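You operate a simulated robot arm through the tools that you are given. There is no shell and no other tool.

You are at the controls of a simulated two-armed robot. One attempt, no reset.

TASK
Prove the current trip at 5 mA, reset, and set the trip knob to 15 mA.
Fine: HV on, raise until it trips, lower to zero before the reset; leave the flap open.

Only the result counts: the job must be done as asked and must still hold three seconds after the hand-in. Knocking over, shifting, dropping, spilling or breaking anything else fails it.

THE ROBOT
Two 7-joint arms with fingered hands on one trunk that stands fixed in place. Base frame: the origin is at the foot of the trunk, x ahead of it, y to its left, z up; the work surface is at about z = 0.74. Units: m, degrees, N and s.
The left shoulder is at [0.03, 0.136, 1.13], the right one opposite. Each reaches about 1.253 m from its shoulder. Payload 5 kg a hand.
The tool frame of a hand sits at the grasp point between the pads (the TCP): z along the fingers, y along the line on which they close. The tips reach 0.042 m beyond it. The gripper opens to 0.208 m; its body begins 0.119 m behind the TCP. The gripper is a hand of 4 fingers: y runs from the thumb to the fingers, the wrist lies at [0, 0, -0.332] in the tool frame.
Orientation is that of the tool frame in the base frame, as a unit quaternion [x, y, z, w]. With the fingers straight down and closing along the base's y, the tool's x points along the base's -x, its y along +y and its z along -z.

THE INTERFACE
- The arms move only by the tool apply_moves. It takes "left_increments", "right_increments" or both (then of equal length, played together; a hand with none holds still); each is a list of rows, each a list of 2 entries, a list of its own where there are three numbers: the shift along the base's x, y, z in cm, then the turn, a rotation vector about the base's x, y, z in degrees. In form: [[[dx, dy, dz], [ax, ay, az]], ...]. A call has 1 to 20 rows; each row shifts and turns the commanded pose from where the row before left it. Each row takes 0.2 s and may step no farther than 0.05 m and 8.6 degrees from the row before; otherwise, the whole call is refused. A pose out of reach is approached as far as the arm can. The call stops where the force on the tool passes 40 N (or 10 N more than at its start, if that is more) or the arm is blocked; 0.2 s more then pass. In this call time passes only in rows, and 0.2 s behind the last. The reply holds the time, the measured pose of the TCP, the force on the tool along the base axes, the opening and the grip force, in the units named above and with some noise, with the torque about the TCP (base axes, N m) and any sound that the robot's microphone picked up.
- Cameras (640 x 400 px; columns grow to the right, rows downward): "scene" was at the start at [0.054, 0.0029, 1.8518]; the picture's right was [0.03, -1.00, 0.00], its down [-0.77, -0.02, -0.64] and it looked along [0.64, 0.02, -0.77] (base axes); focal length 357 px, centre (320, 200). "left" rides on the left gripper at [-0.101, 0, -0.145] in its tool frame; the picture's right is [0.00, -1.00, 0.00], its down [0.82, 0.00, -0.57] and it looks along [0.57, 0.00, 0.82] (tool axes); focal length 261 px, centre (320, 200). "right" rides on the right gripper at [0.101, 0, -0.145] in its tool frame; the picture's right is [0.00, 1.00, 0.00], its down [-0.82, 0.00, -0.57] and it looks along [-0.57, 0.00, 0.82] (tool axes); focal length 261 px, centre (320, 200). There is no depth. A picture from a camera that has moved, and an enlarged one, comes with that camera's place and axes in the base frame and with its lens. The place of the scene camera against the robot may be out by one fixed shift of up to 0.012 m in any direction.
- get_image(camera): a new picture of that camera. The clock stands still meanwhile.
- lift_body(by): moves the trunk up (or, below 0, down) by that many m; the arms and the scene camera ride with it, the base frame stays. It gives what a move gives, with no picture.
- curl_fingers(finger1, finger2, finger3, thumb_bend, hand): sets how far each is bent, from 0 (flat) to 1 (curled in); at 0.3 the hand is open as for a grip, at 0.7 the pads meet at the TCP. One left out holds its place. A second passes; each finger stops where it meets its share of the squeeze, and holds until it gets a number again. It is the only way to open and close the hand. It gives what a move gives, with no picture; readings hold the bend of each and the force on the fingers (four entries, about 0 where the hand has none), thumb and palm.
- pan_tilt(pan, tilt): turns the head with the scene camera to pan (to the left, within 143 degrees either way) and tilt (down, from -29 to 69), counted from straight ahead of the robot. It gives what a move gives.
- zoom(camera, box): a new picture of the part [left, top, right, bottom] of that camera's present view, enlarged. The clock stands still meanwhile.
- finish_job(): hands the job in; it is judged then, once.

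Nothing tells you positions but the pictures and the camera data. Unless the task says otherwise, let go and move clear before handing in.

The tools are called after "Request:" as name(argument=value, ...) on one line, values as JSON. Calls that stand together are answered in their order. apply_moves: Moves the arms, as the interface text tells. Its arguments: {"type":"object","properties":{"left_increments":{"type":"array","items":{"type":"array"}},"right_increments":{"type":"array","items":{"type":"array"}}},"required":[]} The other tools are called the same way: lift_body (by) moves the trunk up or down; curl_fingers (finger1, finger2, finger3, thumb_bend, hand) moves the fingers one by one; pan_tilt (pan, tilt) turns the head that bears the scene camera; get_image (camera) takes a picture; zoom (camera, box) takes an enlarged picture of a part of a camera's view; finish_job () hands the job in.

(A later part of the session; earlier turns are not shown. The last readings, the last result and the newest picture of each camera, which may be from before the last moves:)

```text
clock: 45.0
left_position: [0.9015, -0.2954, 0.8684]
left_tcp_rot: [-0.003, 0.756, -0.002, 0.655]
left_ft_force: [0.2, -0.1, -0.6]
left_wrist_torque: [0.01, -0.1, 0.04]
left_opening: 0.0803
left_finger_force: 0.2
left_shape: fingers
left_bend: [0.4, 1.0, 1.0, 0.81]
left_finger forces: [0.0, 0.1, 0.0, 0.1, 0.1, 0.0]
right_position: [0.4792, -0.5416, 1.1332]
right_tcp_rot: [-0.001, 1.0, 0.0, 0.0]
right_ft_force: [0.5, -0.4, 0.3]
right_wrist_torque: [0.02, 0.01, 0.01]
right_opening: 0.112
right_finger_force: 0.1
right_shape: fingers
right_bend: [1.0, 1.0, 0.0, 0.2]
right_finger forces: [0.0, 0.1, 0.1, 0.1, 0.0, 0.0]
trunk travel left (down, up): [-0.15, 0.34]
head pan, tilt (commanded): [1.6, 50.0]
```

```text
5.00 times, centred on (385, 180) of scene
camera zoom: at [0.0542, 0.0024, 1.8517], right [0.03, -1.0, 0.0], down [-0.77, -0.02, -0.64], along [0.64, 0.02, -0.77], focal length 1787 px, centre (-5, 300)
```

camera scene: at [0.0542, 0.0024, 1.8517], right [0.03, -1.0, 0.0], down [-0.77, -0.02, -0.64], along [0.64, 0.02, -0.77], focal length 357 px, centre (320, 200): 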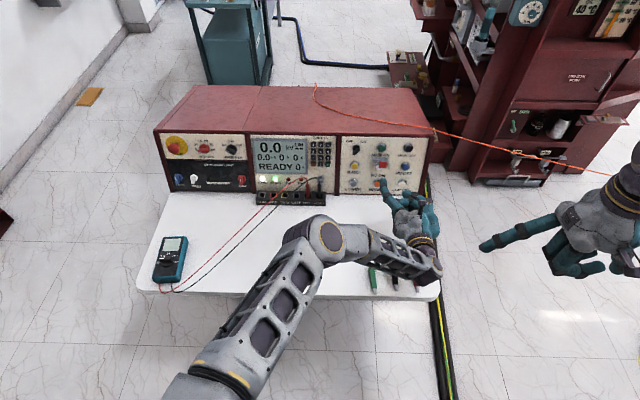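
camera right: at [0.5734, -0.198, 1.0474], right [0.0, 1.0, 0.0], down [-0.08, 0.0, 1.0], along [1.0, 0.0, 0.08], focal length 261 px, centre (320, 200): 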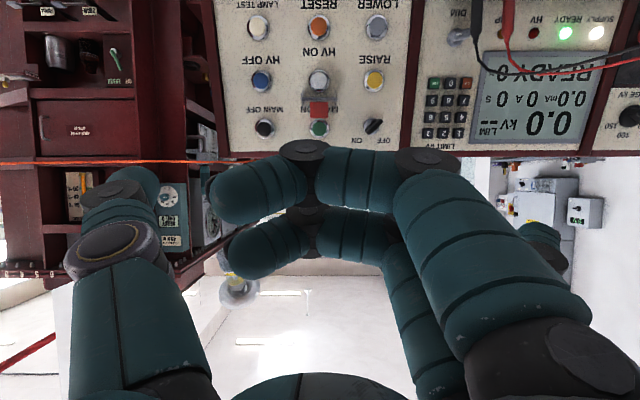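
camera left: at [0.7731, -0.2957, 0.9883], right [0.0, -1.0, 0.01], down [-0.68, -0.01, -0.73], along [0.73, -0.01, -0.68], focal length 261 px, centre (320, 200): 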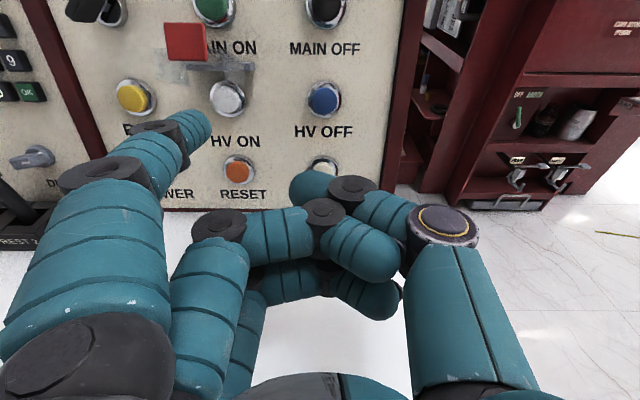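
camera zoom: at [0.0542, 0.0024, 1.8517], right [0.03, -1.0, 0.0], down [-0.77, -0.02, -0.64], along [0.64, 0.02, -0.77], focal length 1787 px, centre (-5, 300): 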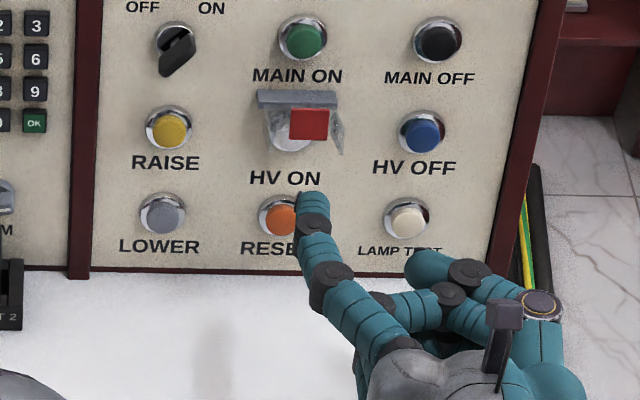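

HV ON's cap is about 6–7 cm ahead of the fingertip along the panel normal and roughly 8 mm higher, and my finger clears the flap cheeks by about 1 cm. I'll advance most of the way, then feel for the button in small steps.

Request:
apply_moves(left_increments=[[[0.05, 0, 0.19], [0, 0, 0]], [[1.44, 0, -0.41], [0, 0, 0]], [[1.44, 0, -0.41], [0, 0, 0]], [[1.44, 0, -0.41], [0, 0, 0]]])

Request:
get_image(camera="left")

Request:
zoom(camera="left", box=[110, 0, 300, 180])

Request:
zoom(camera="scene", box=[340, 140, 430, 220])

```text
clock: 46.0
left_position: [0.9464, -0.2962, 0.8571]
left_tcp_rot: [-0.002, 0.756, -0.003, 0.655]
left_ft_force: [-0.2, -0.1, -0.6]
left_wrist_torque: [-0.03, -0.01, 0.03]
left_opening: 0.0802
left_finger_force: 0.1
left_shape: fingers
left_bend: [0.4, 1.0, 1.0, 0.81]
left_finger forces: [0.0, 0.0, 0.0, 0.0, 0.0, 0.0]
right_position: [0.4791, -0.5414, 1.1323]
right_tcp_rot: [0.0, 1.0, 0.0, 0.001]
right_ft_force: [-0.7, -0.2, 0.1]
right_wrist_torque: [0.07, 0.02, -0.01]
right_opening: 0.1119
right_finger_force: 0.0
right_shape: fingers
right_bend: [1.0, 1.0, 0.0, 0.2]
right_finger forces: [0.0, 0.0, 0.0, 0.1, 0.0, 0.0]
trunk travel left (down, up): [-0.15, 0.34]
head pan, tilt (commanded): [1.6, 50.0]
```

```text
taken
camera left: at [0.8166, -0.296, 0.9773], right [0.0, -1.0, 0.01], down [-0.68, -0.01, -0.73], along [0.73, -0.01, -0.68], focal length 261 px, centre (320, 200)
```

left: 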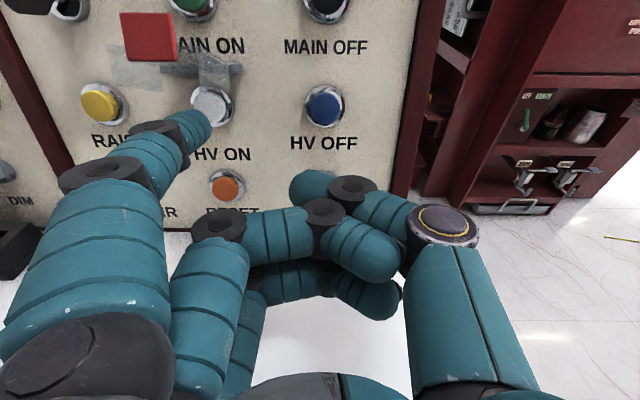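

```text
2.22 times, centred on (205, 90) of left
camera zoom: at [0.8166, -0.296, 0.9773], right [0.0, -1.0, 0.01], down [-0.68, -0.01, -0.73], along [0.73, -0.01, -0.68], focal length 579 px, centre (576, 444)
```

zoom: 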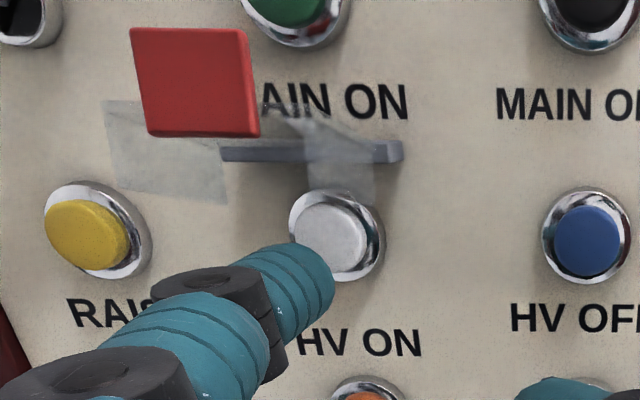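

```text
5.00 times, centred on (385, 180) of scene
camera zoom: at [0.0544, 0.0025, 1.8517], right [0.03, -1.0, 0.0], down [-0.77, -0.02, -0.64], along [0.64, 0.02, -0.77], focal length 1787 px, centre (-5, 300)
```

zoom: 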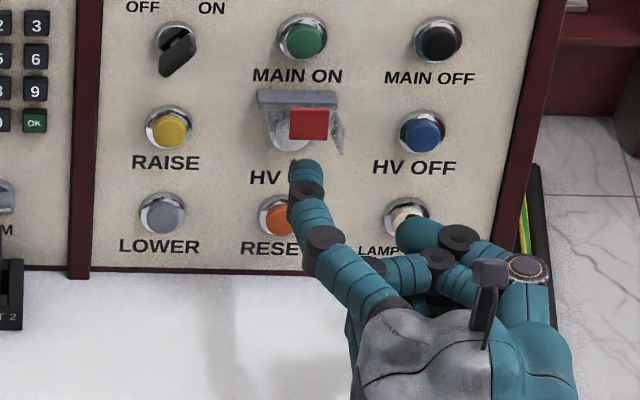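

The fingertip is lined up just below centre of HV ON and passes under the flap cheeks, with about 2–3 cm to go. I'll close most of that gap, then step in by 3 mm at a time watching for force and clicks.

Request:
apply_moves(left_increments=[[[0.77, 0, -0.22], [0, 0, 0]], [[0.77, 0, -0.22], [0, 0, 0]]])

Request:
apply_moves(left_increments=[[[0.29, 0, -0.08], [0, 0, 0]], [[0.29, 0, -0.08], [0, 0, 0]]])

Request:
zoom(camera="left", box=[110, 0, 300, 180])

Request:
zoom(camera="scene", box=[340, 140, 430, 220])

```text
clock: 46.6
left_position: [0.9602, -0.2955, 0.8548]
left_tcp_rot: [-0.002, 0.754, -0.003, 0.657]
left_ft_force: [0.5, 0.9, 0.7]
left_wrist_torque: [0.03, -0.03, 0.01]
left_opening: 0.0804
left_finger_force: 0.0
left_shape: fingers
left_bend: [0.4, 1.0, 1.0, 0.81]
left_finger forces: [0.0, 0.1, 0.0, 0.1, 0.0, 0.0]
right_position: [0.4804, -0.5422, 1.1335]
right_tcp_rot: [0.0, 1.0, 0.0, -0.001]
right_ft_force: [0.2, -0.1, -0.4]
right_wrist_torque: [-0.03, -0.01, -0.01]
right_opening: 0.1117
right_finger_force: 0.0
right_shape: fingers
right_bend: [1.0, 1.0, 0.0, 0.2]
right_finger forces: [0.0, 0.1, 0.2, 0.1, 0.0, 0.0]
trunk travel left (down, up): [-0.15, 0.34]
head pan, tilt (commanded): [1.6, 50.0]
```

```text
clock: 47.2
left_position: [0.9669, -0.2964, 0.8521]
left_tcp_rot: [-0.004, 0.755, -0.001, 0.656]
left_ft_force: [0.1, 0.5, -0.3]
left_wrist_torque: [0.02, 0.0, 0.04]
left_opening: 0.0801
left_finger_force: 0.0
left_shape: fingers
left_bend: [0.4, 1.0, 1.0, 0.81]
left_finger forces: [0.1, 0.1, 0.1, 0.0, 0.1, 0.0]
right_position: [0.4783, -0.5412, 1.1327]
right_tcp_rot: [0.0, 1.0, 0.0, 0.0]
right_ft_force: [1.0, 0.3, -0.3]
right_wrist_torque: [0.0, 0.0, -0.01]
right_opening: 0.112
right_finger_force: 0.1
right_shape: fingers
right_bend: [1.0, 1.0, 0.0, 0.2]
right_finger forces: [0.1, 0.0, 0.1, 0.1, 0.0, 0.0]
trunk travel left (down, up): [-0.15, 0.34]
head pan, tilt (commanded): [1.6, 50.0]
```

```text
2.22 times, centred on (205, 90) of left
camera zoom: at [0.8371, -0.296, 0.9722], right [0.0, -1.0, 0.01], down [-0.68, -0.01, -0.73], along [0.73, -0.01, -0.68], focal length 579 px, centre (576, 444)
```

zoom: 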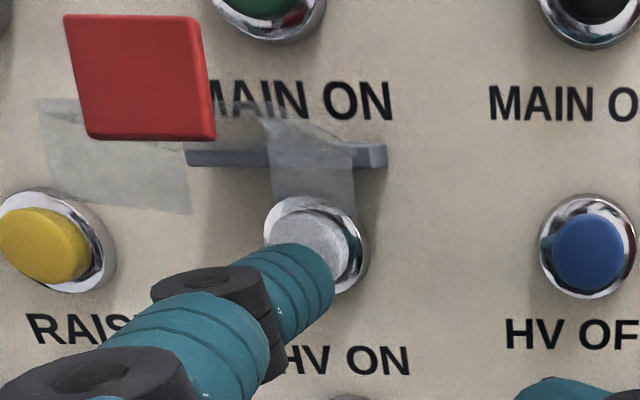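

```text
5.00 times, centred on (385, 180) of scene
camera zoom: at [0.054, 0.0026, 1.8518], right [0.03, -1.0, 0.0], down [-0.77, -0.02, -0.64], along [0.64, 0.02, -0.77], focal length 1787 px, centre (-5, 300)
```

zoom: 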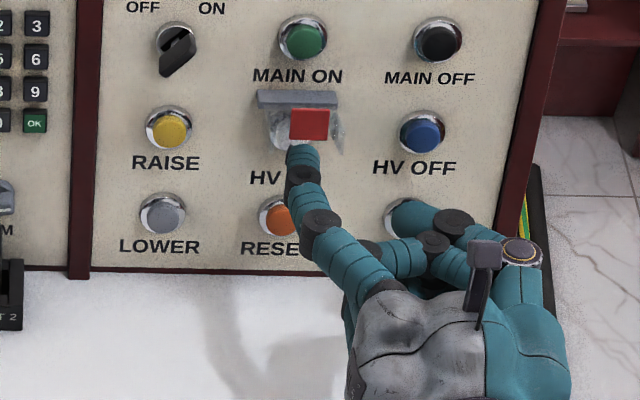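

No contact yet and the tip is almost on the HV ON cap. I'll keep going in small steps.

Request:
apply_moves(left_increments=[[[0.29, 0, -0.08], [0, 0, 0]], [[0.29, 0, -0.08], [0, 0, 0]]])

```text
clock: 47.8
left_position: [0.9718, -0.297, 0.8511]
left_tcp_rot: [-0.003, 0.754, -0.002, 0.657]
left_ft_force: [-0.9, -0.3, -0.2]
left_wrist_torque: [-0.03, 0.01, -0.02]
left_opening: 0.0801
left_finger_force: 0.1
left_shape: fingers
left_bend: [0.4, 1.0, 1.0, 0.81]
left_finger forces: [0.0, 0.0, 0.0, 0.1, 0.1, 0.0]
right_position: [0.4793, -0.5424, 1.1329]
right_tcp_rot: [0.0, 1.0, 0.0, 0.0]
right_ft_force: [-0.1, 0.7, 0.3]
right_wrist_torque: [0.02, -0.01, -0.02]
right_opening: 0.1119
right_finger_force: 0.1
right_shape: fingers
right_bend: [1.0, 1.0, 0.0, 0.2]
right_finger forces: [0.0, 0.0, 0.0, 0.1, 0.0, 0.1]
trunk travel left (down, up): [-0.15, 0.34]
head pan, tilt (commanded): [1.6, 50.0]
```

Still free, with forces at noise level. I'll take another 6 mm in two steps.

Request:
apply_moves(left_increments=[[[0.29, 0, -0.08], [0, 0, 0]], [[0.29, 0, -0.08], [0, 0, 0]]])

Request:
zoom(camera="left", box=[110, 0, 300, 180])

```text
clock: 48.4
left_position: [0.978, -0.2958, 0.849]
left_tcp_rot: [-0.003, 0.755, -0.002, 0.656]
left_ft_force: [-0.4, 0.3, 0.3]
left_wrist_torque: [0.02, 0.02, 0.03]
left_opening: 0.0802
left_finger_force: 0.6
left_shape: fingers
left_bend: [0.4, 1.0, 1.0, 0.81]
left_finger forces: [0.4, 0.0, 0.0, 0.0, 0.0, 0.0]
right_position: [0.4803, -0.542, 1.1331]
right_tcp_rot: [-0.001, 1.0, 0.0, 0.0]
right_ft_force: [-0.1, 0.5, -0.7]
right_wrist_torque: [-0.01, -0.01, -0.01]
right_opening: 0.1122
right_finger_force: 0.0
right_shape: fingers
right_bend: [1.0, 1.0, 0.0, 0.2]
right_finger forces: [0.0, 0.0, 0.0, 0.0, 0.1, 0.1]
trunk travel left (down, up): [-0.15, 0.34]
head pan, tilt (commanded): [1.6, 50.0]
```

```text
2.22 times, centred on (205, 90) of left
camera zoom: at [0.8484, -0.296, 0.969], right [0.0, -1.0, 0.01], down [-0.68, -0.01, -0.73], along [0.73, -0.01, -0.68], focal length 579 px, centre (576, 444)
```

zoom: 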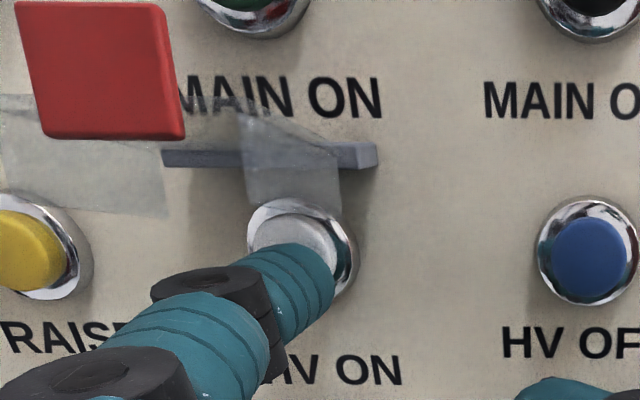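

Finger 1 has just touched the cap (0.4 N). Now I'll press HV ON with small steps, watching force and sound.

Request:
apply_moves(left_increments=[[[0.29, 0, -0.08], [0, 0, 0]]])

Request:
apply_moves(left_increments=[[[0.19, 0, -0.055], [0, 0, 0]]])

Request:
zoom(camera="scene", box=[245, 130, 345, 205])

```text
clock: 48.8
left_position: [0.9807, -0.2952, 0.8485]
left_tcp_rot: [-0.003, 0.755, -0.001, 0.656]
left_ft_force: [-2.6, -0.7, 1.1]
left_wrist_torque: [0.1, -0.06, 0.15]
left_opening: 0.0802
left_finger_force: 1.2
left_shape: fingers
left_bend: [0.4, 1.0, 1.0, 0.81]
left_finger forces: [2.1, 0.0, 0.1, 0.1, 0.0, 0.0]
right_position: [0.4796, -0.5419, 1.134]
right_tcp_rot: [0.0, 1.0, 0.0, 0.0]
right_ft_force: [-0.1, 1.1, 0.2]
right_wrist_torque: [0.01, 0.0, -0.01]
right_opening: 0.1122
right_finger_force: 0.1
right_shape: fingers
right_bend: [1.0, 1.0, 0.0, 0.2]
right_finger forces: [0.1, 0.0, 0.1, 0.1, 0.1, 0.0]
trunk travel left (down, up): [-0.15, 0.34]
head pan, tilt (commanded): [1.6, 50.0]
heard: click
```

```text
clock: 49.2
left_position: [0.9823, -0.296, 0.848]
left_tcp_rot: [-0.002, 0.755, -0.002, 0.656]
left_ft_force: [-3.5, -1.3, 1.0]
left_wrist_torque: [0.14, -0.13, 0.28]
left_opening: 0.0801
left_finger_force: 1.3
left_shape: fingers
left_bend: [0.4, 1.0, 1.0, 0.81]
left_finger forces: [3.2, 0.0, 0.1, 0.0, 0.0, 0.1]
right_position: [0.4781, -0.5424, 1.1336]
right_tcp_rot: [0.0, 1.0, 0.0, 0.001]
right_ft_force: [-0.1, 0.1, -1.3]
right_wrist_torque: [0.0, -0.03, 0.01]
right_opening: 0.1117
right_finger_force: 0.1
right_shape: fingers
right_bend: [1.0, 1.0, 0.0, 0.2]
right_finger forces: [0.0, 0.1, 0.1, 0.0, 0.0, 0.0]
trunk travel left (down, up): [-0.15, 0.34]
head pan, tilt (commanded): [1.6, 50.0]
```

```text
5.33 times, centred on (295, 168) of scene
camera zoom: at [0.0535, 0.0025, 1.8518], right [0.03, -1.0, 0.0], down [-0.77, -0.02, -0.64], along [0.64, 0.02, -0.77], focal length 1906 px, centre (453, 373)
```

zoom: 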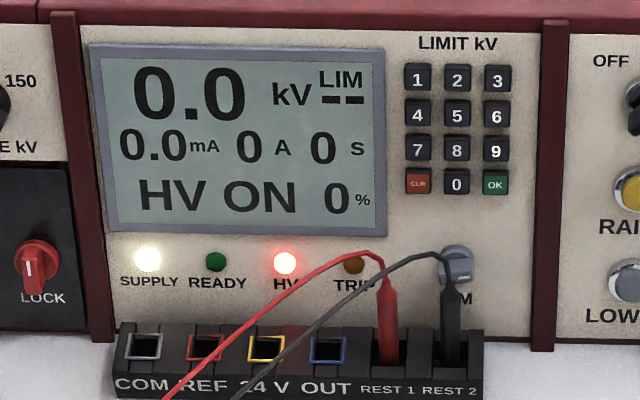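

HV is on: the display reads "HV ON 0 %" and the HV lamp is lit. I'll back off, shift 9.4 cm left to RAISE (same height), and approach until just short of contact.

Request:
apply_moves(left_increments=[[[-1.92, 0, 0.55], [0, 0, 0]], [[-3.37, 0, 0.96], [0, 0, 0]], [[0, 4.7, 0], [0, 0, 0]], [[0, 4.7, 0], [0, 0, 0]], [[1.92, 0, -0.55], [0, 0, 0]], [[1.92, 0, -0.55], [0, 0, 0]]])

Request:
zoom(camera="left", box=[110, 0, 300, 180])

Request:
get_image(camera="scene")

Request:
zoom(camera="scene", box=[340, 140, 430, 220])

```text
clock: 50.6
left_position: [0.9671, -0.2016, 0.8519]
left_tcp_rot: [-0.004, 0.754, -0.001, 0.656]
left_ft_force: [0.3, 0.8, 1.0]
left_wrist_torque: [-0.02, -0.04, 0.0]
left_opening: 0.08
left_finger_force: 0.1
left_shape: fingers
left_bend: [0.4, 1.0, 1.0, 0.81]
left_finger forces: [0.0, 0.1, 0.0, 0.0, 0.0, 0.0]
right_position: [0.4795, -0.5417, 1.134]
right_tcp_rot: [0.0, 1.0, 0.001, 0.001]
right_ft_force: [0.1, 0.1, 0.3]
right_wrist_torque: [-0.03, 0.03, 0.01]
right_opening: 0.112
right_finger_force: 0.1
right_shape: fingers
right_bend: [1.0, 1.0, 0.0, 0.2]
right_finger forces: [0.0, 0.0, 0.0, 0.1, 0.1, 0.0]
trunk travel left (down, up): [-0.15, 0.34]
head pan, tilt (commanded): [1.6, 50.0]
```

```text
2.22 times, centred on (205, 90) of left
camera zoom: at [0.839, -0.2009, 0.972], right [0.0, -1.0, 0.01], down [-0.68, -0.01, -0.73], along [0.73, -0.01, -0.68], focal length 579 px, centre (576, 444)
```

zoom: 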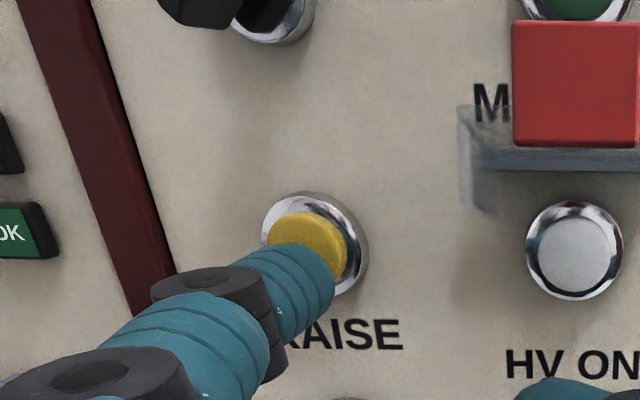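

```text
taken
camera scene: at [0.0538, 0.0032, 1.8518], right [0.03, -1.0, 0.0], down [-0.77, -0.02, -0.64], along [0.64, 0.02, -0.77], focal length 357 px, centre (320, 200)
```

scene: 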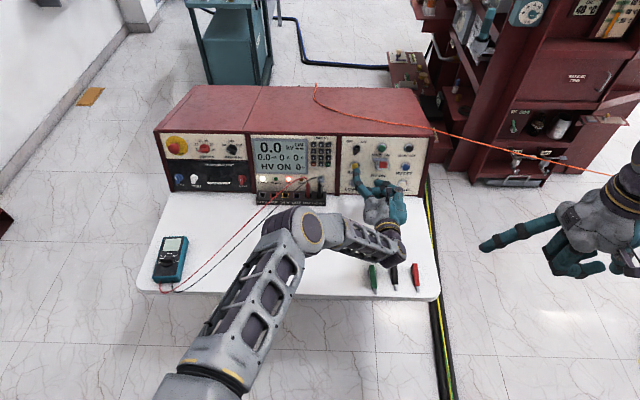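

```text
5.00 times, centred on (385, 180) of scene
camera zoom: at [0.0538, 0.0032, 1.8518], right [0.03, -1.0, 0.0], down [-0.77, -0.02, -0.64], along [0.64, 0.02, -0.77], focal length 1787 px, centre (-5, 300)
```

zoom: 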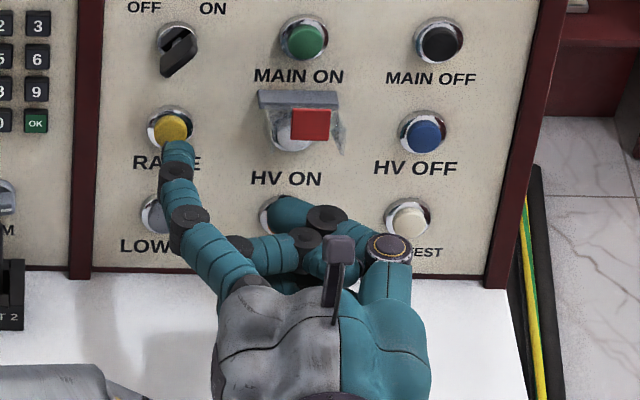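

The fingertip is in line with RAISE. I'll ease forward in 3 mm steps until it clicks.

Request:
apply_moves(left_increments=[[[0.29, 0, -0.08], [0, 0, 0]], [[0.29, 0, -0.08], [0, 0, 0]], [[0.29, 0, -0.08], [0, 0, 0]]])

Request:
apply_moves(left_increments=[[[0.29, 0, -0.08], [0, 0, 0]]])

```text
clock: 51.4
left_position: [0.9763, -0.202, 0.8495]
left_tcp_rot: [-0.002, 0.755, -0.003, 0.656]
left_ft_force: [0.0, -0.8, -0.2]
left_wrist_torque: [0.0, 0.03, -0.01]
left_opening: 0.0804
left_finger_force: 0.0
left_shape: fingers
left_bend: [0.4, 1.0, 1.0, 0.81]
left_finger forces: [0.0, 0.0, 0.0, 0.0, 0.0, 0.0]
right_position: [0.4796, -0.5419, 1.1341]
right_tcp_rot: [0.001, 1.0, 0.0, 0.0]
right_ft_force: [-0.1, -0.5, -0.6]
right_wrist_torque: [-0.03, 0.01, 0.01]
right_opening: 0.1118
right_finger_force: 0.0
right_shape: fingers
right_bend: [1.0, 1.0, 0.0, 0.2]
right_finger forces: [0.1, 0.0, 0.0, 0.0, 0.0, 0.1]
trunk travel left (down, up): [-0.15, 0.34]
head pan, tilt (commanded): [1.6, 50.0]
```

```text
clock: 51.8
left_position: [0.9789, -0.2022, 0.8486]
left_tcp_rot: [-0.002, 0.755, -0.003, 0.656]
left_ft_force: [-2.2, -0.1, 0.1]
left_wrist_torque: [0.03, -0.06, 0.15]
left_opening: 0.0799
left_finger_force: 1.0
left_shape: fingers
left_bend: [0.4, 1.0, 1.0, 0.81]
left_finger forces: [1.5, 0.0, 0.0, 0.0, 0.0, 0.1]
right_position: [0.4793, -0.5426, 1.1335]
right_tcp_rot: [0.0, 1.0, -0.001, 0.0]
right_ft_force: [-0.3, 0.2, 0.4]
right_wrist_torque: [0.02, 0.0, -0.02]
right_opening: 0.1116
right_finger_force: 0.0
right_shape: fingers
right_bend: [1.0, 1.0, 0.0, 0.2]
right_finger forces: [0.1, 0.0, 0.0, 0.0, 0.0, 0.0]
trunk travel left (down, up): [-0.15, 0.34]
head pan, tilt (commanded): [1.6, 50.0]
```

Contact on RAISE (1.5 N). I'll press slightly deeper, hold for about a second, then read the display.

Request:
apply_moves(left_increments=[[[0.24, 0, -0.07], [0, 0, 0]], [[0, 0, 0], [0, 0, 0]], [[0, 0, 0], [0, 0, 0]], [[0, 0, 0], [0, 0, 0]]])

Request:
zoom(camera="scene", box=[245, 130, 345, 205])

```text
clock: 52.8
left_position: [0.9825, -0.2017, 0.8478]
left_tcp_rot: [-0.002, 0.755, -0.003, 0.656]
left_ft_force: [-2.7, -1.1, 1.4]
left_wrist_torque: [0.16, -0.15, 0.25]
left_opening: 0.08
left_finger_force: 1.2
left_shape: fingers
left_bend: [0.4, 1.0, 1.0, 0.81]
left_finger forces: [3.1, 0.1, 0.0, 0.1, 0.1, 0.1]
right_position: [0.4792, -0.5428, 1.1329]
right_tcp_rot: [0.0, 1.0, 0.0, 0.0]
right_ft_force: [1.1, -0.6, 0.4]
right_wrist_torque: [0.0, 0.02, -0.01]
right_opening: 0.112
right_finger_force: 0.0
right_shape: fingers
right_bend: [1.0, 1.0, 0.0, 0.2]
right_finger forces: [0.0, 0.1, 0.0, 0.0, 0.0, 0.0]
trunk travel left (down, up): [-0.15, 0.34]
head pan, tilt (commanded): [1.6, 50.0]
heard: click
```

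```text
5.33 times, centred on (295, 168) of scene
camera zoom: at [0.0535, 0.0026, 1.8518], right [0.03, -1.0, 0.0], down [-0.77, -0.02, -0.64], along [0.64, 0.02, -0.77], focal length 1906 px, centre (453, 373)
```

zoom: 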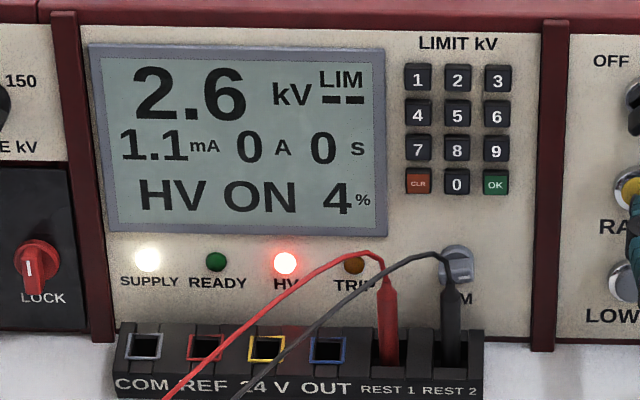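

Voltage is rising: 2.6 kV, 1.1 mA, 4 %. At this rate it should trip near 12 kV in about 3 s, so I'll hold for two more seconds and read again.

Request:
apply_moves(left_increments=[[[0, 0, 0], [0, 0, 0]], [[0, 0, 0], [0, 0, 0]], [[0, 0, 0], [0, 0, 0]], [[0, 0, 0], [0, 0, 0]], [[0, 0, 0], [0, 0, 0]], [[0, 0, 0], [0, 0, 0]], [[0, 0, 0], [0, 0, 0]], [[0, 0, 0], [0, 0, 0]], [[0, 0, 0], [0, 0, 0]]])

Request:
zoom(camera="scene", box=[245, 130, 345, 205])

```text
clock: 54.8
left_position: [0.9829, -0.2023, 0.8483]
left_tcp_rot: [-0.003, 0.755, -0.002, 0.656]
left_ft_force: [-3.2, -0.4, 1.3]
left_wrist_torque: [0.14, -0.09, 0.23]
left_opening: 0.0801
left_finger_force: 1.5
left_shape: fingers
left_bend: [0.4, 1.0, 1.0, 0.81]
left_finger forces: [3.0, 0.1, 0.1, 0.0, 0.0, 0.0]
right_position: [0.4797, -0.5427, 1.1333]
right_tcp_rot: [0.0, 1.0, 0.001, 0.0]
right_ft_force: [-0.5, 0.4, 0.2]
right_wrist_torque: [0.0, 0.0, 0.0]
right_opening: 0.1123
right_finger_force: 0.0
right_shape: fingers
right_bend: [1.0, 1.0, 0.0, 0.2]
right_finger forces: [0.2, 0.0, 0.1, 0.1, 0.0, 0.0]
trunk travel left (down, up): [-0.15, 0.34]
head pan, tilt (commanded): [1.6, 50.0]
```

```text
5.33 times, centred on (295, 168) of scene
camera zoom: at [0.0536, 0.0026, 1.8518], right [0.03, -1.0, 0.0], down [-0.77, -0.02, -0.64], along [0.64, 0.02, -0.77], focal length 1906 px, centre (453, 373)
```

zoom: 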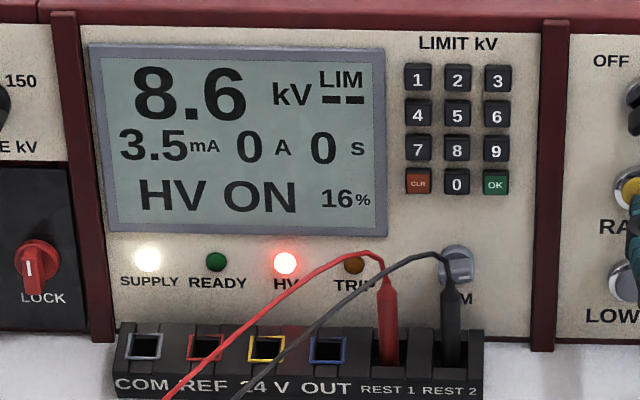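

8.6 kV, 3.5 mA, and rising about 1.2 mA per second. I'll hold just over a second more to reach 5 mA.

Request:
apply_moves(left_increments=[[[0, 0, 0], [0, 0, 0]], [[0, 0, 0], [0, 0, 0]], [[0, 0, 0], [0, 0, 0]], [[0, 0, 0], [0, 0, 0]], [[0, 0, 0], [0, 0, 0]]])

Request:
zoom(camera="scene", box=[245, 130, 345, 205])

```text
clock: 56.0
left_position: [0.9818, -0.2022, 0.8489]
left_tcp_rot: [-0.002, 0.755, -0.002, 0.656]
left_ft_force: [-2.2, -0.7, 1.8]
left_wrist_torque: [0.15, -0.11, 0.24]
left_opening: 0.08
left_finger_force: 1.6
left_shape: fingers
left_bend: [0.4, 1.0, 1.0, 0.81]
left_finger forces: [3.0, 0.0, 0.1, 0.0, 0.1, 0.0]
right_position: [0.4789, -0.541, 1.1336]
right_tcp_rot: [0.0, 1.0, 0.0, -0.001]
right_ft_force: [-0.1, -0.2, -0.2]
right_wrist_torque: [-0.03, 0.0, -0.01]
right_opening: 0.112
right_finger_force: 0.1
right_shape: fingers
right_bend: [1.0, 1.0, 0.0, 0.2]
right_finger forces: [0.0, 0.0, 0.0, 0.0, 0.1, 0.0]
trunk travel left (down, up): [-0.15, 0.34]
head pan, tilt (commanded): [1.6, 50.0]
```

```text
5.33 times, centred on (295, 168) of scene
camera zoom: at [0.0536, 0.0026, 1.8518], right [0.03, -1.0, 0.0], down [-0.77, -0.02, -0.64], along [0.64, 0.02, -0.77], focal length 1906 px, centre (453, 373)
```

zoom: 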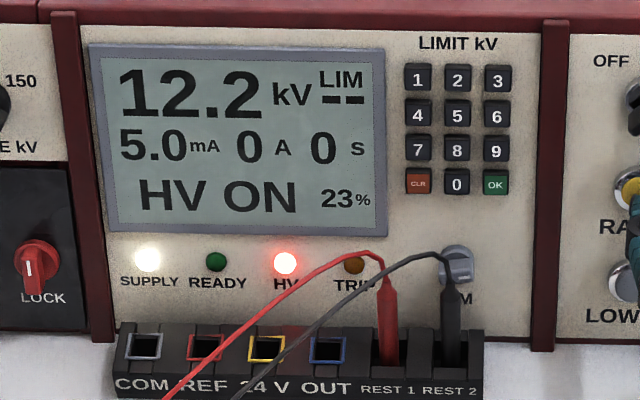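

It reads 12.2 kV, 5.0 mA, right at the threshold but not tripped yet. I'll hold for one more short row.

Request:
apply_moves(left_increments=[[[0, 0, 0], [0, 0, 0]]])

Request:
zoom(camera="scene", box=[245, 130, 345, 205])

```text
clock: 56.4
left_position: [0.9827, -0.2017, 0.8475]
left_tcp_rot: [-0.003, 0.755, -0.002, 0.656]
left_ft_force: [-2.9, -0.7, 0.8]
left_wrist_torque: [0.12, -0.11, 0.25]
left_opening: 0.08
left_finger_force: 0.8
left_shape: fingers
left_bend: [0.4, 1.0, 1.0, 0.81]
left_finger forces: [3.1, 0.0, 0.0, 0.0, 0.0, 0.1]
right_position: [0.4785, -0.5429, 1.1333]
right_tcp_rot: [0.0, 1.0, 0.001, -0.001]
right_ft_force: [0.9, -0.1, 1.0]
right_wrist_torque: [0.0, 0.0, -0.01]
right_opening: 0.1121
right_finger_force: 0.0
right_shape: fingers
right_bend: [1.0, 1.0, 0.0, 0.2]
right_finger forces: [0.0, 0.0, 0.1, 0.0, 0.1, 0.0]
trunk travel left (down, up): [-0.15, 0.34]
head pan, tilt (commanded): [1.6, 50.0]
```

```text
5.33 times, centred on (295, 168) of scene
camera zoom: at [0.0536, 0.0026, 1.8518], right [0.03, -1.0, 0.0], down [-0.77, -0.02, -0.64], along [0.64, 0.02, -0.77], focal length 1906 px, centre (453, 373)
```

zoom: 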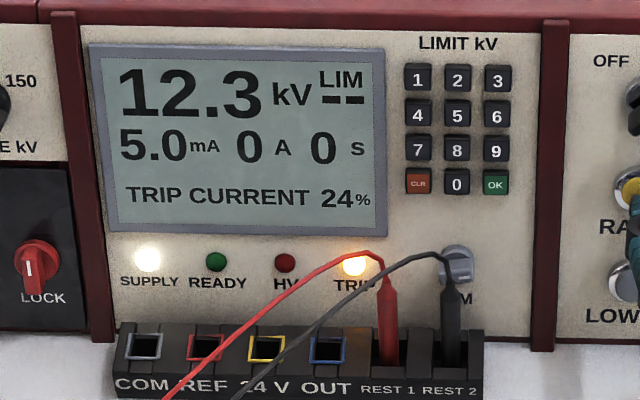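

The trip is proven: "TRIP CURRENT" shows at 5.0 mA, 12.3 kV. I'll back off RAISE and switch to finger 3 (the lowest) as pointer, so the hand stays above the bench when pressing the lower row.

Request:
apply_moves(left_increments=[[[-1.92, 0, 0.55], [0, 0, 0]], [[-2.88, 0, 0.82], [0, 0, 0]], [[-2.88, 0, 0.82], [0, 0, 0]]])

Request:
curl_fingers(hand="left", finger1=1.0, finger3=0.4)

Request:
get_image(camera="left")

Request:
zoom(camera="scene", box=[340, 140, 430, 220])

Request:
zoom(camera="scene", box=[245, 130, 345, 205])

```text
clock: 57.2
left_position: [0.9055, -0.2002, 0.8704]
left_tcp_rot: [-0.002, 0.755, -0.003, 0.656]
left_ft_force: [0.2, 0.3, 1.0]
left_wrist_torque: [0.02, 0.07, -0.05]
left_opening: 0.0801
left_finger_force: 0.2
left_shape: fingers
left_bend: [0.4, 1.0, 1.0, 0.81]
left_finger forces: [0.0, 0.1, 0.1, 0.0, 0.0, 0.0]
right_position: [0.479, -0.542, 1.1333]
right_tcp_rot: [0.0, 1.0, 0.0, 0.0]
right_ft_force: [-0.4, 0.0, 0.3]
right_wrist_torque: [0.0, -0.04, -0.01]
right_opening: 0.1119
right_finger_force: 0.0
right_shape: fingers
right_bend: [1.0, 1.0, 0.0, 0.2]
right_finger forces: [0.0, 0.0, 0.0, 0.1, 0.0, 0.0]
trunk travel left (down, up): [-0.15, 0.34]
head pan, tilt (commanded): [1.6, 50.0]
```

```text
clock: 58.2
left_position: [0.9057, -0.2016, 0.8694]
left_tcp_rot: [-0.003, 0.754, -0.002, 0.656]
left_ft_force: [0.6, 0.4, 0.4]
left_wrist_torque: [0.0, 0.02, 0.03]
left_opening: 0.0666
left_finger_force: 0.0
left_shape: fingers
left_bend: [1.0, 1.0, 0.4, 0.81]
left_finger forces: [0.1, 0.0, 0.0, 0.1, 0.0, 0.0]
right_position: [0.4808, -0.5416, 1.1325]
right_tcp_rot: [0.0, 1.0, 0.0, 0.0]
right_ft_force: [0.3, -0.3, 0.8]
right_wrist_torque: [-0.02, 0.01, -0.02]
right_opening: 0.1119
right_finger_force: 0.1
right_shape: fingers
right_bend: [1.0, 1.0, 0.0, 0.2]
right_finger forces: [0.0, 0.0, 0.1, 0.0, 0.0, 0.1]
trunk travel left (down, up): [-0.15, 0.34]
head pan, tilt (commanded): [1.6, 50.0]
```

```text
taken
camera left: at [0.7769, -0.2023, 0.9893], right [0.0, -1.0, 0.01], down [-0.68, -0.01, -0.73], along [0.73, -0.01, -0.68], focal length 261 px, centre (320, 200)
```

left: 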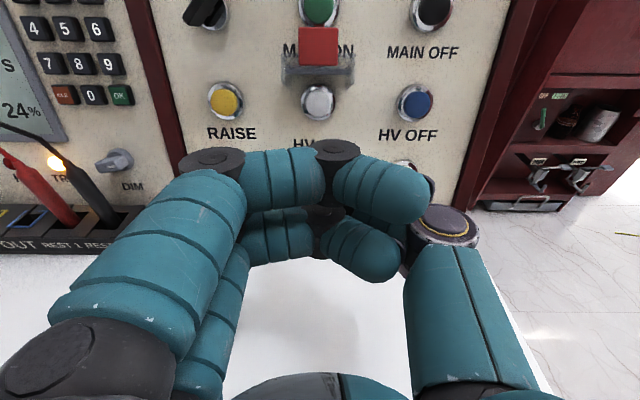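

```text
5.00 times, centred on (385, 180) of scene
camera zoom: at [0.054, 0.0026, 1.8517], right [0.03, -1.0, 0.0], down [-0.77, -0.02, -0.64], along [0.64, 0.02, -0.77], focal length 1787 px, centre (-5, 300)
```

zoom: 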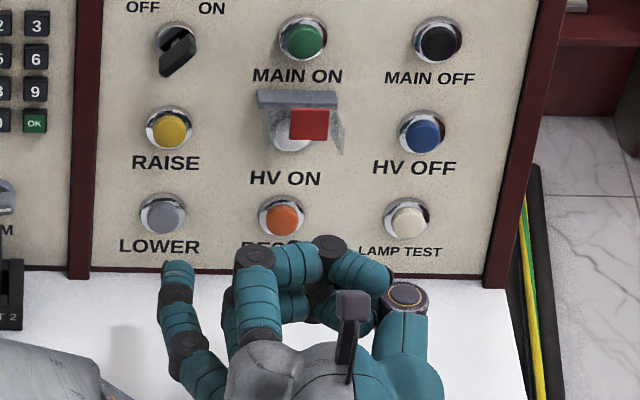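

```text
5.33 times, centred on (295, 168) of scene
camera zoom: at [0.054, 0.0026, 1.8517], right [0.03, -1.0, 0.0], down [-0.77, -0.02, -0.64], along [0.64, 0.02, -0.77], focal length 1906 px, centre (453, 373)
```

zoom: 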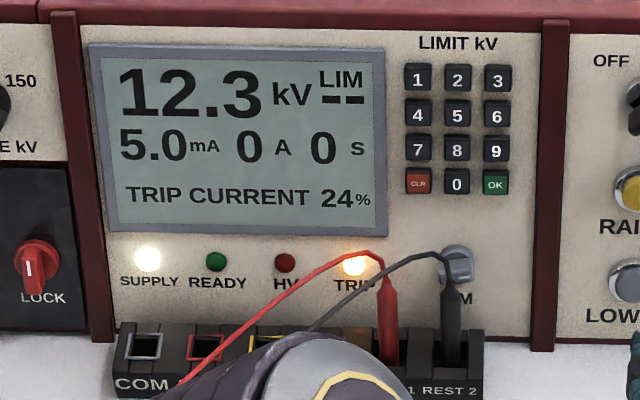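

The display holds TRIP CURRENT at 24 %, and finger 3 is in line with LOWER and about 6.5 cm short. I'll advance 5 cm and check the alignment from above.

Request:
apply_moves(left_increments=[[[-0.08, 0, -0.29], [0, 0, 0]], [[1.6, 0, -0.456], [0, 0, 0]], [[1.6, 0, -0.456], [0, 0, 0]], [[1.6, 0, -0.456], [0, 0, 0]]])

Request:
zoom(camera="scene", box=[340, 140, 430, 220])

Request:
get_image(camera="left")

```text
clock: 59.2
left_position: [0.953, -0.2033, 0.8522]
left_tcp_rot: [-0.002, 0.755, -0.002, 0.656]
left_ft_force: [0.1, -0.4, 1.2]
left_wrist_torque: [-0.01, -0.01, 0.05]
left_opening: 0.0665
left_finger_force: 0.0
left_shape: fingers
left_bend: [1.0, 1.0, 0.4, 0.81]
left_finger forces: [0.1, 0.0, 0.0, 0.1, 0.1, 0.1]
right_position: [0.4797, -0.5437, 1.1331]
right_tcp_rot: [0.001, 1.0, 0.001, 0.0]
right_ft_force: [0.5, -0.4, -0.3]
right_wrist_torque: [0.01, 0.02, 0.04]
right_opening: 0.112
right_finger_force: 0.1
right_shape: fingers
right_bend: [1.0, 1.0, 0.0, 0.2]
right_finger forces: [0.0, 0.0, 0.0, 0.0, 0.1, 0.0]
trunk travel left (down, up): [-0.15, 0.34]
head pan, tilt (commanded): [1.6, 50.0]
```

```text
5.00 times, centred on (385, 180) of scene
camera zoom: at [0.0545, 0.0025, 1.8517], right [0.03, -1.0, 0.0], down [-0.77, -0.02, -0.64], along [0.64, 0.02, -0.77], focal length 1787 px, centre (-5, 300)
```

zoom: 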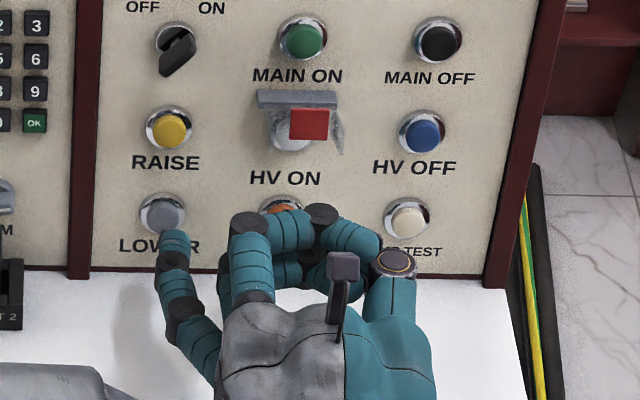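

```text
taken
camera left: at [0.8235, -0.203, 0.9724], right [0.0, -1.0, 0.01], down [-0.68, -0.01, -0.73], along [0.73, -0.01, -0.68], focal length 261 px, centre (320, 200)
```

left: 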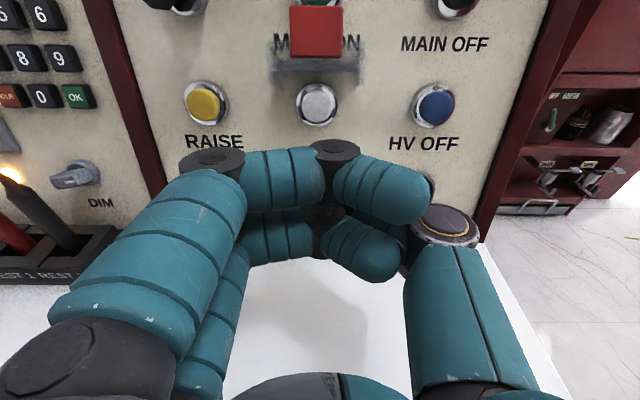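

Finger 3 is lined up with LOWER. I'll feel forward in 3 mm steps.

Request:
apply_moves(left_increments=[[[0.29, 0, -0.08], [0, 0, 0]], [[0.29, 0, -0.08], [0, 0, 0]], [[0.29, 0, -0.08], [0, 0, 0]]])

Request:
apply_moves(left_increments=[[[0.29, 0, -0.08], [0, 0, 0]]])

Request:
apply_moves(left_increments=[[[0.29, 0, -0.08], [0, 0, 0]]])

```text
clock: 60.0
left_position: [0.9616, -0.2022, 0.8503]
left_tcp_rot: [-0.003, 0.755, -0.002, 0.656]
left_ft_force: [0.0, -0.2, -0.1]
left_wrist_torque: [0.01, -0.01, 0.01]
left_opening: 0.0666
left_finger_force: 0.1
left_shape: fingers
left_bend: [1.0, 1.0, 0.4, 0.81]
left_finger forces: [0.0, 0.0, 0.0, 0.0, 0.0, 0.0]
right_position: [0.4787, -0.5415, 1.1338]
right_tcp_rot: [0.0, 1.0, 0.001, 0.0]
right_ft_force: [0.4, 0.1, -0.1]
right_wrist_torque: [-0.03, 0.01, -0.02]
right_opening: 0.1119
right_finger_force: 0.0
right_shape: fingers
right_bend: [1.0, 1.0, 0.0, 0.2]
right_finger forces: [0.0, 0.0, 0.1, 0.1, 0.0, 0.0]
trunk travel left (down, up): [-0.15, 0.34]
head pan, tilt (commanded): [1.6, 50.0]
```

```text
clock: 60.4
left_position: [0.9654, -0.2024, 0.8499]
left_tcp_rot: [-0.002, 0.755, -0.003, 0.655]
left_ft_force: [0.6, 0.1, -0.6]
left_wrist_torque: [0.02, 0.02, 0.03]
left_opening: 0.0663
left_finger_force: 0.0
left_shape: fingers
left_bend: [1.0, 1.0, 0.4, 0.81]
left_finger forces: [0.0, 0.1, 0.1, 0.0, 0.1, 0.0]
right_position: [0.4797, -0.5406, 1.1328]
right_tcp_rot: [0.001, 1.0, 0.0, -0.001]
right_ft_force: [-0.7, -0.5, 0.6]
right_wrist_torque: [-0.03, 0.04, -0.03]
right_opening: 0.1123
right_finger_force: 0.0
right_shape: fingers
right_bend: [1.0, 1.0, 0.0, 0.2]
right_finger forces: [0.0, 0.1, 0.0, 0.1, 0.0, 0.0]
trunk travel left (down, up): [-0.15, 0.34]
head pan, tilt (commanded): [1.6, 50.0]
```

```text
clock: 60.8
left_position: [0.9674, -0.2014, 0.8494]
left_tcp_rot: [-0.002, 0.756, -0.002, 0.655]
left_ft_force: [-0.8, -0.1, 0.1]
left_wrist_torque: [0.0, -0.01, -0.03]
left_opening: 0.0667
left_finger_force: 0.0
left_shape: fingers
left_bend: [1.0, 1.0, 0.4, 0.81]
left_finger forces: [0.0, 0.0, 0.1, 0.1, 0.0, 0.1]
right_position: [0.4802, -0.543, 1.1337]
right_tcp_rot: [0.0, 1.0, 0.0, 0.0]
right_ft_force: [1.3, 0.5, 0.1]
right_wrist_torque: [-0.01, 0.05, -0.04]
right_opening: 0.112
right_finger_force: 0.1
right_shape: fingers
right_bend: [1.0, 1.0, 0.0, 0.2]
right_finger forces: [0.0, 0.0, 0.1, 0.0, 0.0, 0.0]
trunk travel left (down, up): [-0.15, 0.34]
head pan, tilt (commanded): [1.6, 50.0]
```

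No contact yet. I'll take another 3 mm step and look again from above.

Request:
apply_moves(left_increments=[[[0.29, 0, -0.08], [0, 0, 0]]])

Request:
zoom(camera="scene", box=[345, 155, 405, 205])

```text
clock: 61.2
left_position: [0.9708, -0.2012, 0.848]
left_tcp_rot: [-0.002, 0.755, -0.003, 0.656]
left_ft_force: [-0.5, -0.4, -0.2]
left_wrist_torque: [0.03, 0.0, 0.02]
left_opening: 0.0663
left_finger_force: 0.6
left_shape: fingers
left_bend: [1.0, 1.0, 0.4, 0.81]
left_finger forces: [0.0, 0.0, 0.4, 0.0, 0.0, 0.0]
right_position: [0.4787, -0.5417, 1.1334]
right_tcp_rot: [0.0, 1.0, 0.0, 0.0]
right_ft_force: [-0.1, 0.3, 0.6]
right_wrist_torque: [0.02, 0.0, -0.01]
right_opening: 0.1118
right_finger_force: 0.1
right_shape: fingers
right_bend: [1.0, 1.0, 0.0, 0.2]
right_finger forces: [0.0, 0.0, 0.0, 0.0, 0.1, 0.0]
trunk travel left (down, up): [-0.15, 0.34]
head pan, tilt (commanded): [1.6, 50.0]
```

```text
8.00 times, centred on (375, 180) of scene
camera zoom: at [0.0541, 0.0026, 1.8517], right [0.03, -1.0, 0.0], down [-0.77, -0.02, -0.64], along [0.64, 0.02, -0.77], focal length 2859 px, centre (-120, 360)
```

zoom: 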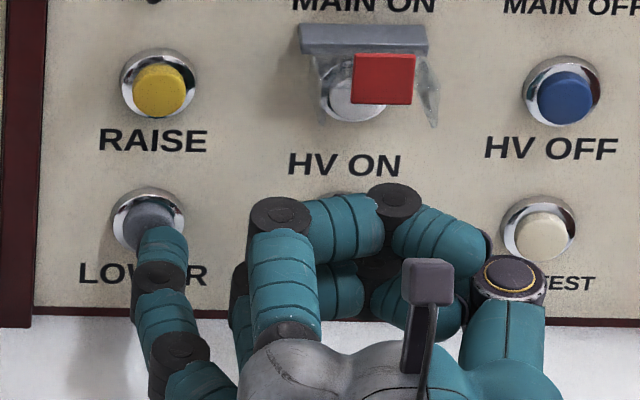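

Finger 3 has touched LOWER. I'll press in about 5 mm and hold, then read the display.

Request:
apply_moves(left_increments=[[[0.29, 0, -0.08], [0, 0, 0]], [[0.22, 0, -0.06], [0, 0, 0]], [[0, 0, 0], [0, 0, 0]], [[0, 0, 0], [0, 0, 0]], [[0, 0, 0], [0, 0, 0]]])

Request:
zoom(camera="scene", box=[245, 130, 345, 205])

```text
clock: 62.4
left_position: [0.9751, -0.2026, 0.8461]
left_tcp_rot: [-0.003, 0.755, -0.002, 0.656]
left_ft_force: [-3.6, -1.2, 1.0]
left_wrist_torque: [0.03, 0.15, 0.25]
left_opening: 0.0663
left_finger_force: 1.6
left_shape: fingers
left_bend: [1.0, 1.0, 0.4, 0.81]
left_finger forces: [0.0, 0.0, 3.3, 0.1, 0.1, 0.0]
right_position: [0.4803, -0.5424, 1.1333]
right_tcp_rot: [0.0, 1.0, 0.0, -0.001]
right_ft_force: [-1.0, 0.2, 0.1]
right_wrist_torque: [-0.01, 0.01, 0.0]
right_opening: 0.112
right_finger_force: 0.0
right_shape: fingers
right_bend: [1.0, 1.0, 0.0, 0.2]
right_finger forces: [0.0, 0.0, 0.0, 0.0, 0.2, 0.0]
trunk travel left (down, up): [-0.15, 0.34]
head pan, tilt (commanded): [1.6, 50.0]
heard: click
```

```text
5.33 times, centred on (295, 168) of scene
camera zoom: at [0.0536, 0.0026, 1.8518], right [0.03, -1.0, 0.0], down [-0.77, -0.02, -0.64], along [0.64, 0.02, -0.77], focal length 1906 px, centre (453, 373)
```

zoom: 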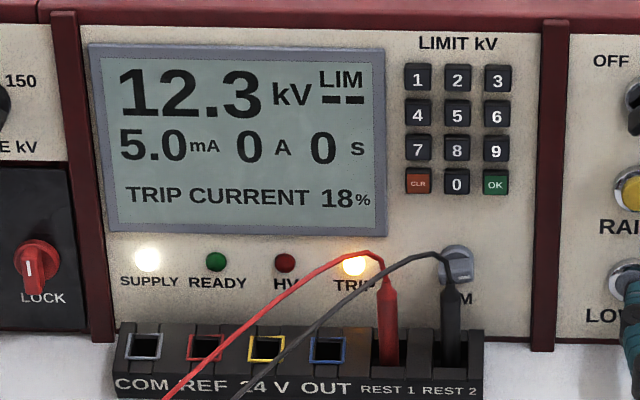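

The setting is down to 18 % and still falling. I'll hold LOWER for about 4 more seconds to bring it to zero.

Request:
apply_moves(left_increments=[[[0, 0, 0], [0, 0, 0]], [[0, 0, 0], [0, 0, 0]], [[0, 0, 0], [0, 0, 0]], [[0, 0, 0], [0, 0, 0]], [[0, 0, 0], [0, 0, 0]], [[0, 0, 0], [0, 0, 0]], [[0, 0, 0], [0, 0, 0]], [[0, 0, 0], [0, 0, 0]], [[0, 0, 0], [0, 0, 0]], [[0, 0, 0], [0, 0, 0]], [[0, 0, 0], [0, 0, 0]], [[0, 0, 0], [0, 0, 0]], [[0, 0, 0], [0, 0, 0]], [[0, 0, 0], [0, 0, 0]], [[0, 0, 0], [0, 0, 0]], [[0, 0, 0], [0, 0, 0]], [[0, 0, 0], [0, 0, 0]], [[0, 0, 0], [0, 0, 0]], [[0, 0, 0], [0, 0, 0]]])

Request:
zoom(camera="scene", box=[245, 130, 345, 205])

```text
clock: 66.4
left_position: [0.9756, -0.2005, 0.8476]
left_tcp_rot: [-0.002, 0.755, -0.003, 0.656]
left_ft_force: [-3.0, -1.6, -0.8]
left_wrist_torque: [-0.02, 0.21, 0.36]
left_opening: 0.0663
left_finger_force: 1.8
left_shape: fingers
left_bend: [1.0, 1.0, 0.4, 0.81]
left_finger forces: [0.0, 0.0, 3.6, 0.1, 0.1, 0.1]
right_position: [0.4774, -0.5427, 1.133]
right_tcp_rot: [-0.001, 1.0, 0.0, 0.0]
right_ft_force: [-0.5, -0.4, -0.8]
right_wrist_torque: [-0.02, 0.0, 0.0]
right_opening: 0.112
right_finger_force: 0.1
right_shape: fingers
right_bend: [1.0, 1.0, 0.0, 0.2]
right_finger forces: [0.1, 0.0, 0.1, 0.1, 0.1, 0.0]
trunk travel left (down, up): [-0.15, 0.34]
head pan, tilt (commanded): [1.6, 50.0]
```

```text
5.33 times, centred on (295, 168) of scene
camera zoom: at [0.0537, 0.0026, 1.8518], right [0.03, -1.0, 0.0], down [-0.77, -0.02, -0.64], along [0.64, 0.02, -0.77], focal length 1906 px, centre (453, 373)
```

zoom: 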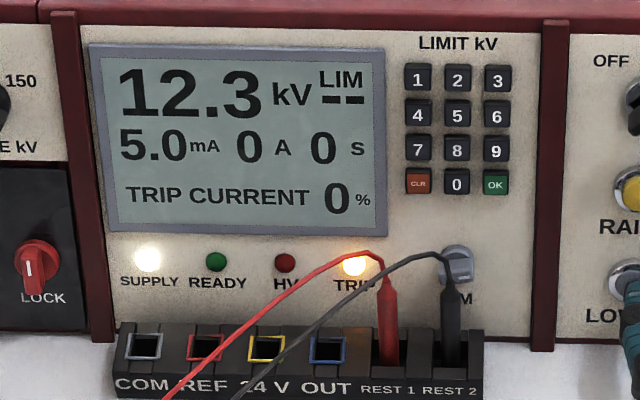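

The setting is at 0 %. Now I'll back off LOWER and shift 9.3 cm right to RESET with the same finger.

Request:
apply_moves(left_increments=[[[-1.92, 0, 0.55], [0, 0, 0]], [[-3.17, 0, 0.9], [0, 0, 0]], [[0, -4.66, 0], [0, 0, 0]], [[0, -4.66, 0], [0, 0, 0]], [[1.92, 0, -0.55], [0, 0, 0]], [[1.92, 0, -0.55], [0, 0, 0]]])

Request:
zoom(camera="scene", box=[345, 155, 425, 215])

Request:
zoom(camera="scene", box=[245, 130, 345, 205])

```text
clock: 67.8
left_position: [0.9627, -0.2968, 0.8507]
left_tcp_rot: [-0.002, 0.755, -0.002, 0.656]
left_ft_force: [-1.5, -0.7, -0.3]
left_wrist_torque: [0.0, -0.07, 0.05]
left_opening: 0.0664
left_finger_force: 0.0
left_shape: fingers
left_bend: [1.0, 1.0, 0.4, 0.81]
left_finger forces: [0.0, 0.1, 0.0, 0.0, 0.0, 0.0]
right_position: [0.4791, -0.5424, 1.1329]
right_tcp_rot: [0.0, 1.0, 0.001, 0.0]
right_ft_force: [0.6, 0.5, -0.3]
right_wrist_torque: [0.01, -0.04, 0.01]
right_opening: 0.1122
right_finger_force: 0.0
right_shape: fingers
right_bend: [1.0, 1.0, 0.0, 0.2]
right_finger forces: [0.1, 0.1, 0.1, 0.1, 0.0, 0.0]
trunk travel left (down, up): [-0.15, 0.34]
head pan, tilt (commanded): [1.6, 50.0]
```

```text
6.67 times, centred on (385, 185) of scene
camera zoom: at [0.0539, 0.0021, 1.8517], right [0.03, -1.0, 0.0], down [-0.77, -0.02, -0.64], along [0.64, 0.02, -0.77], focal length 2382 px, centre (-113, 300)
```

zoom: 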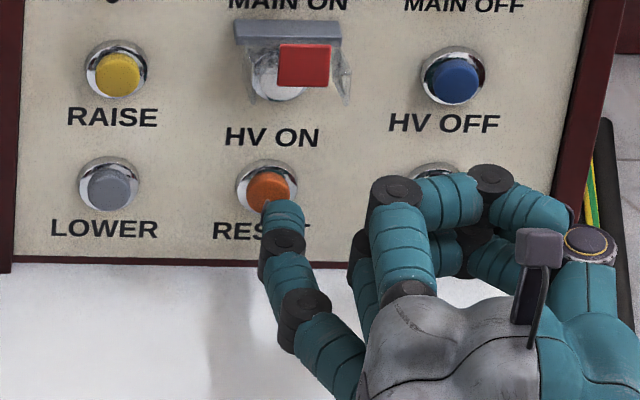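

```text
5.33 times, centred on (295, 168) of scene
camera zoom: at [0.0539, 0.0021, 1.8517], right [0.03, -1.0, 0.0], down [-0.77, -0.02, -0.64], along [0.64, 0.02, -0.77], focal length 1906 px, centre (453, 373)
```

zoom: 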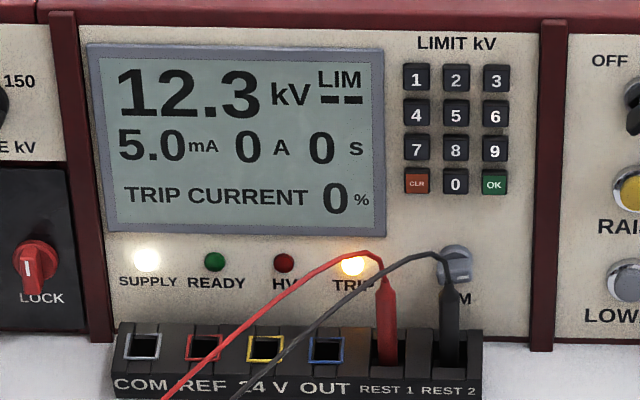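

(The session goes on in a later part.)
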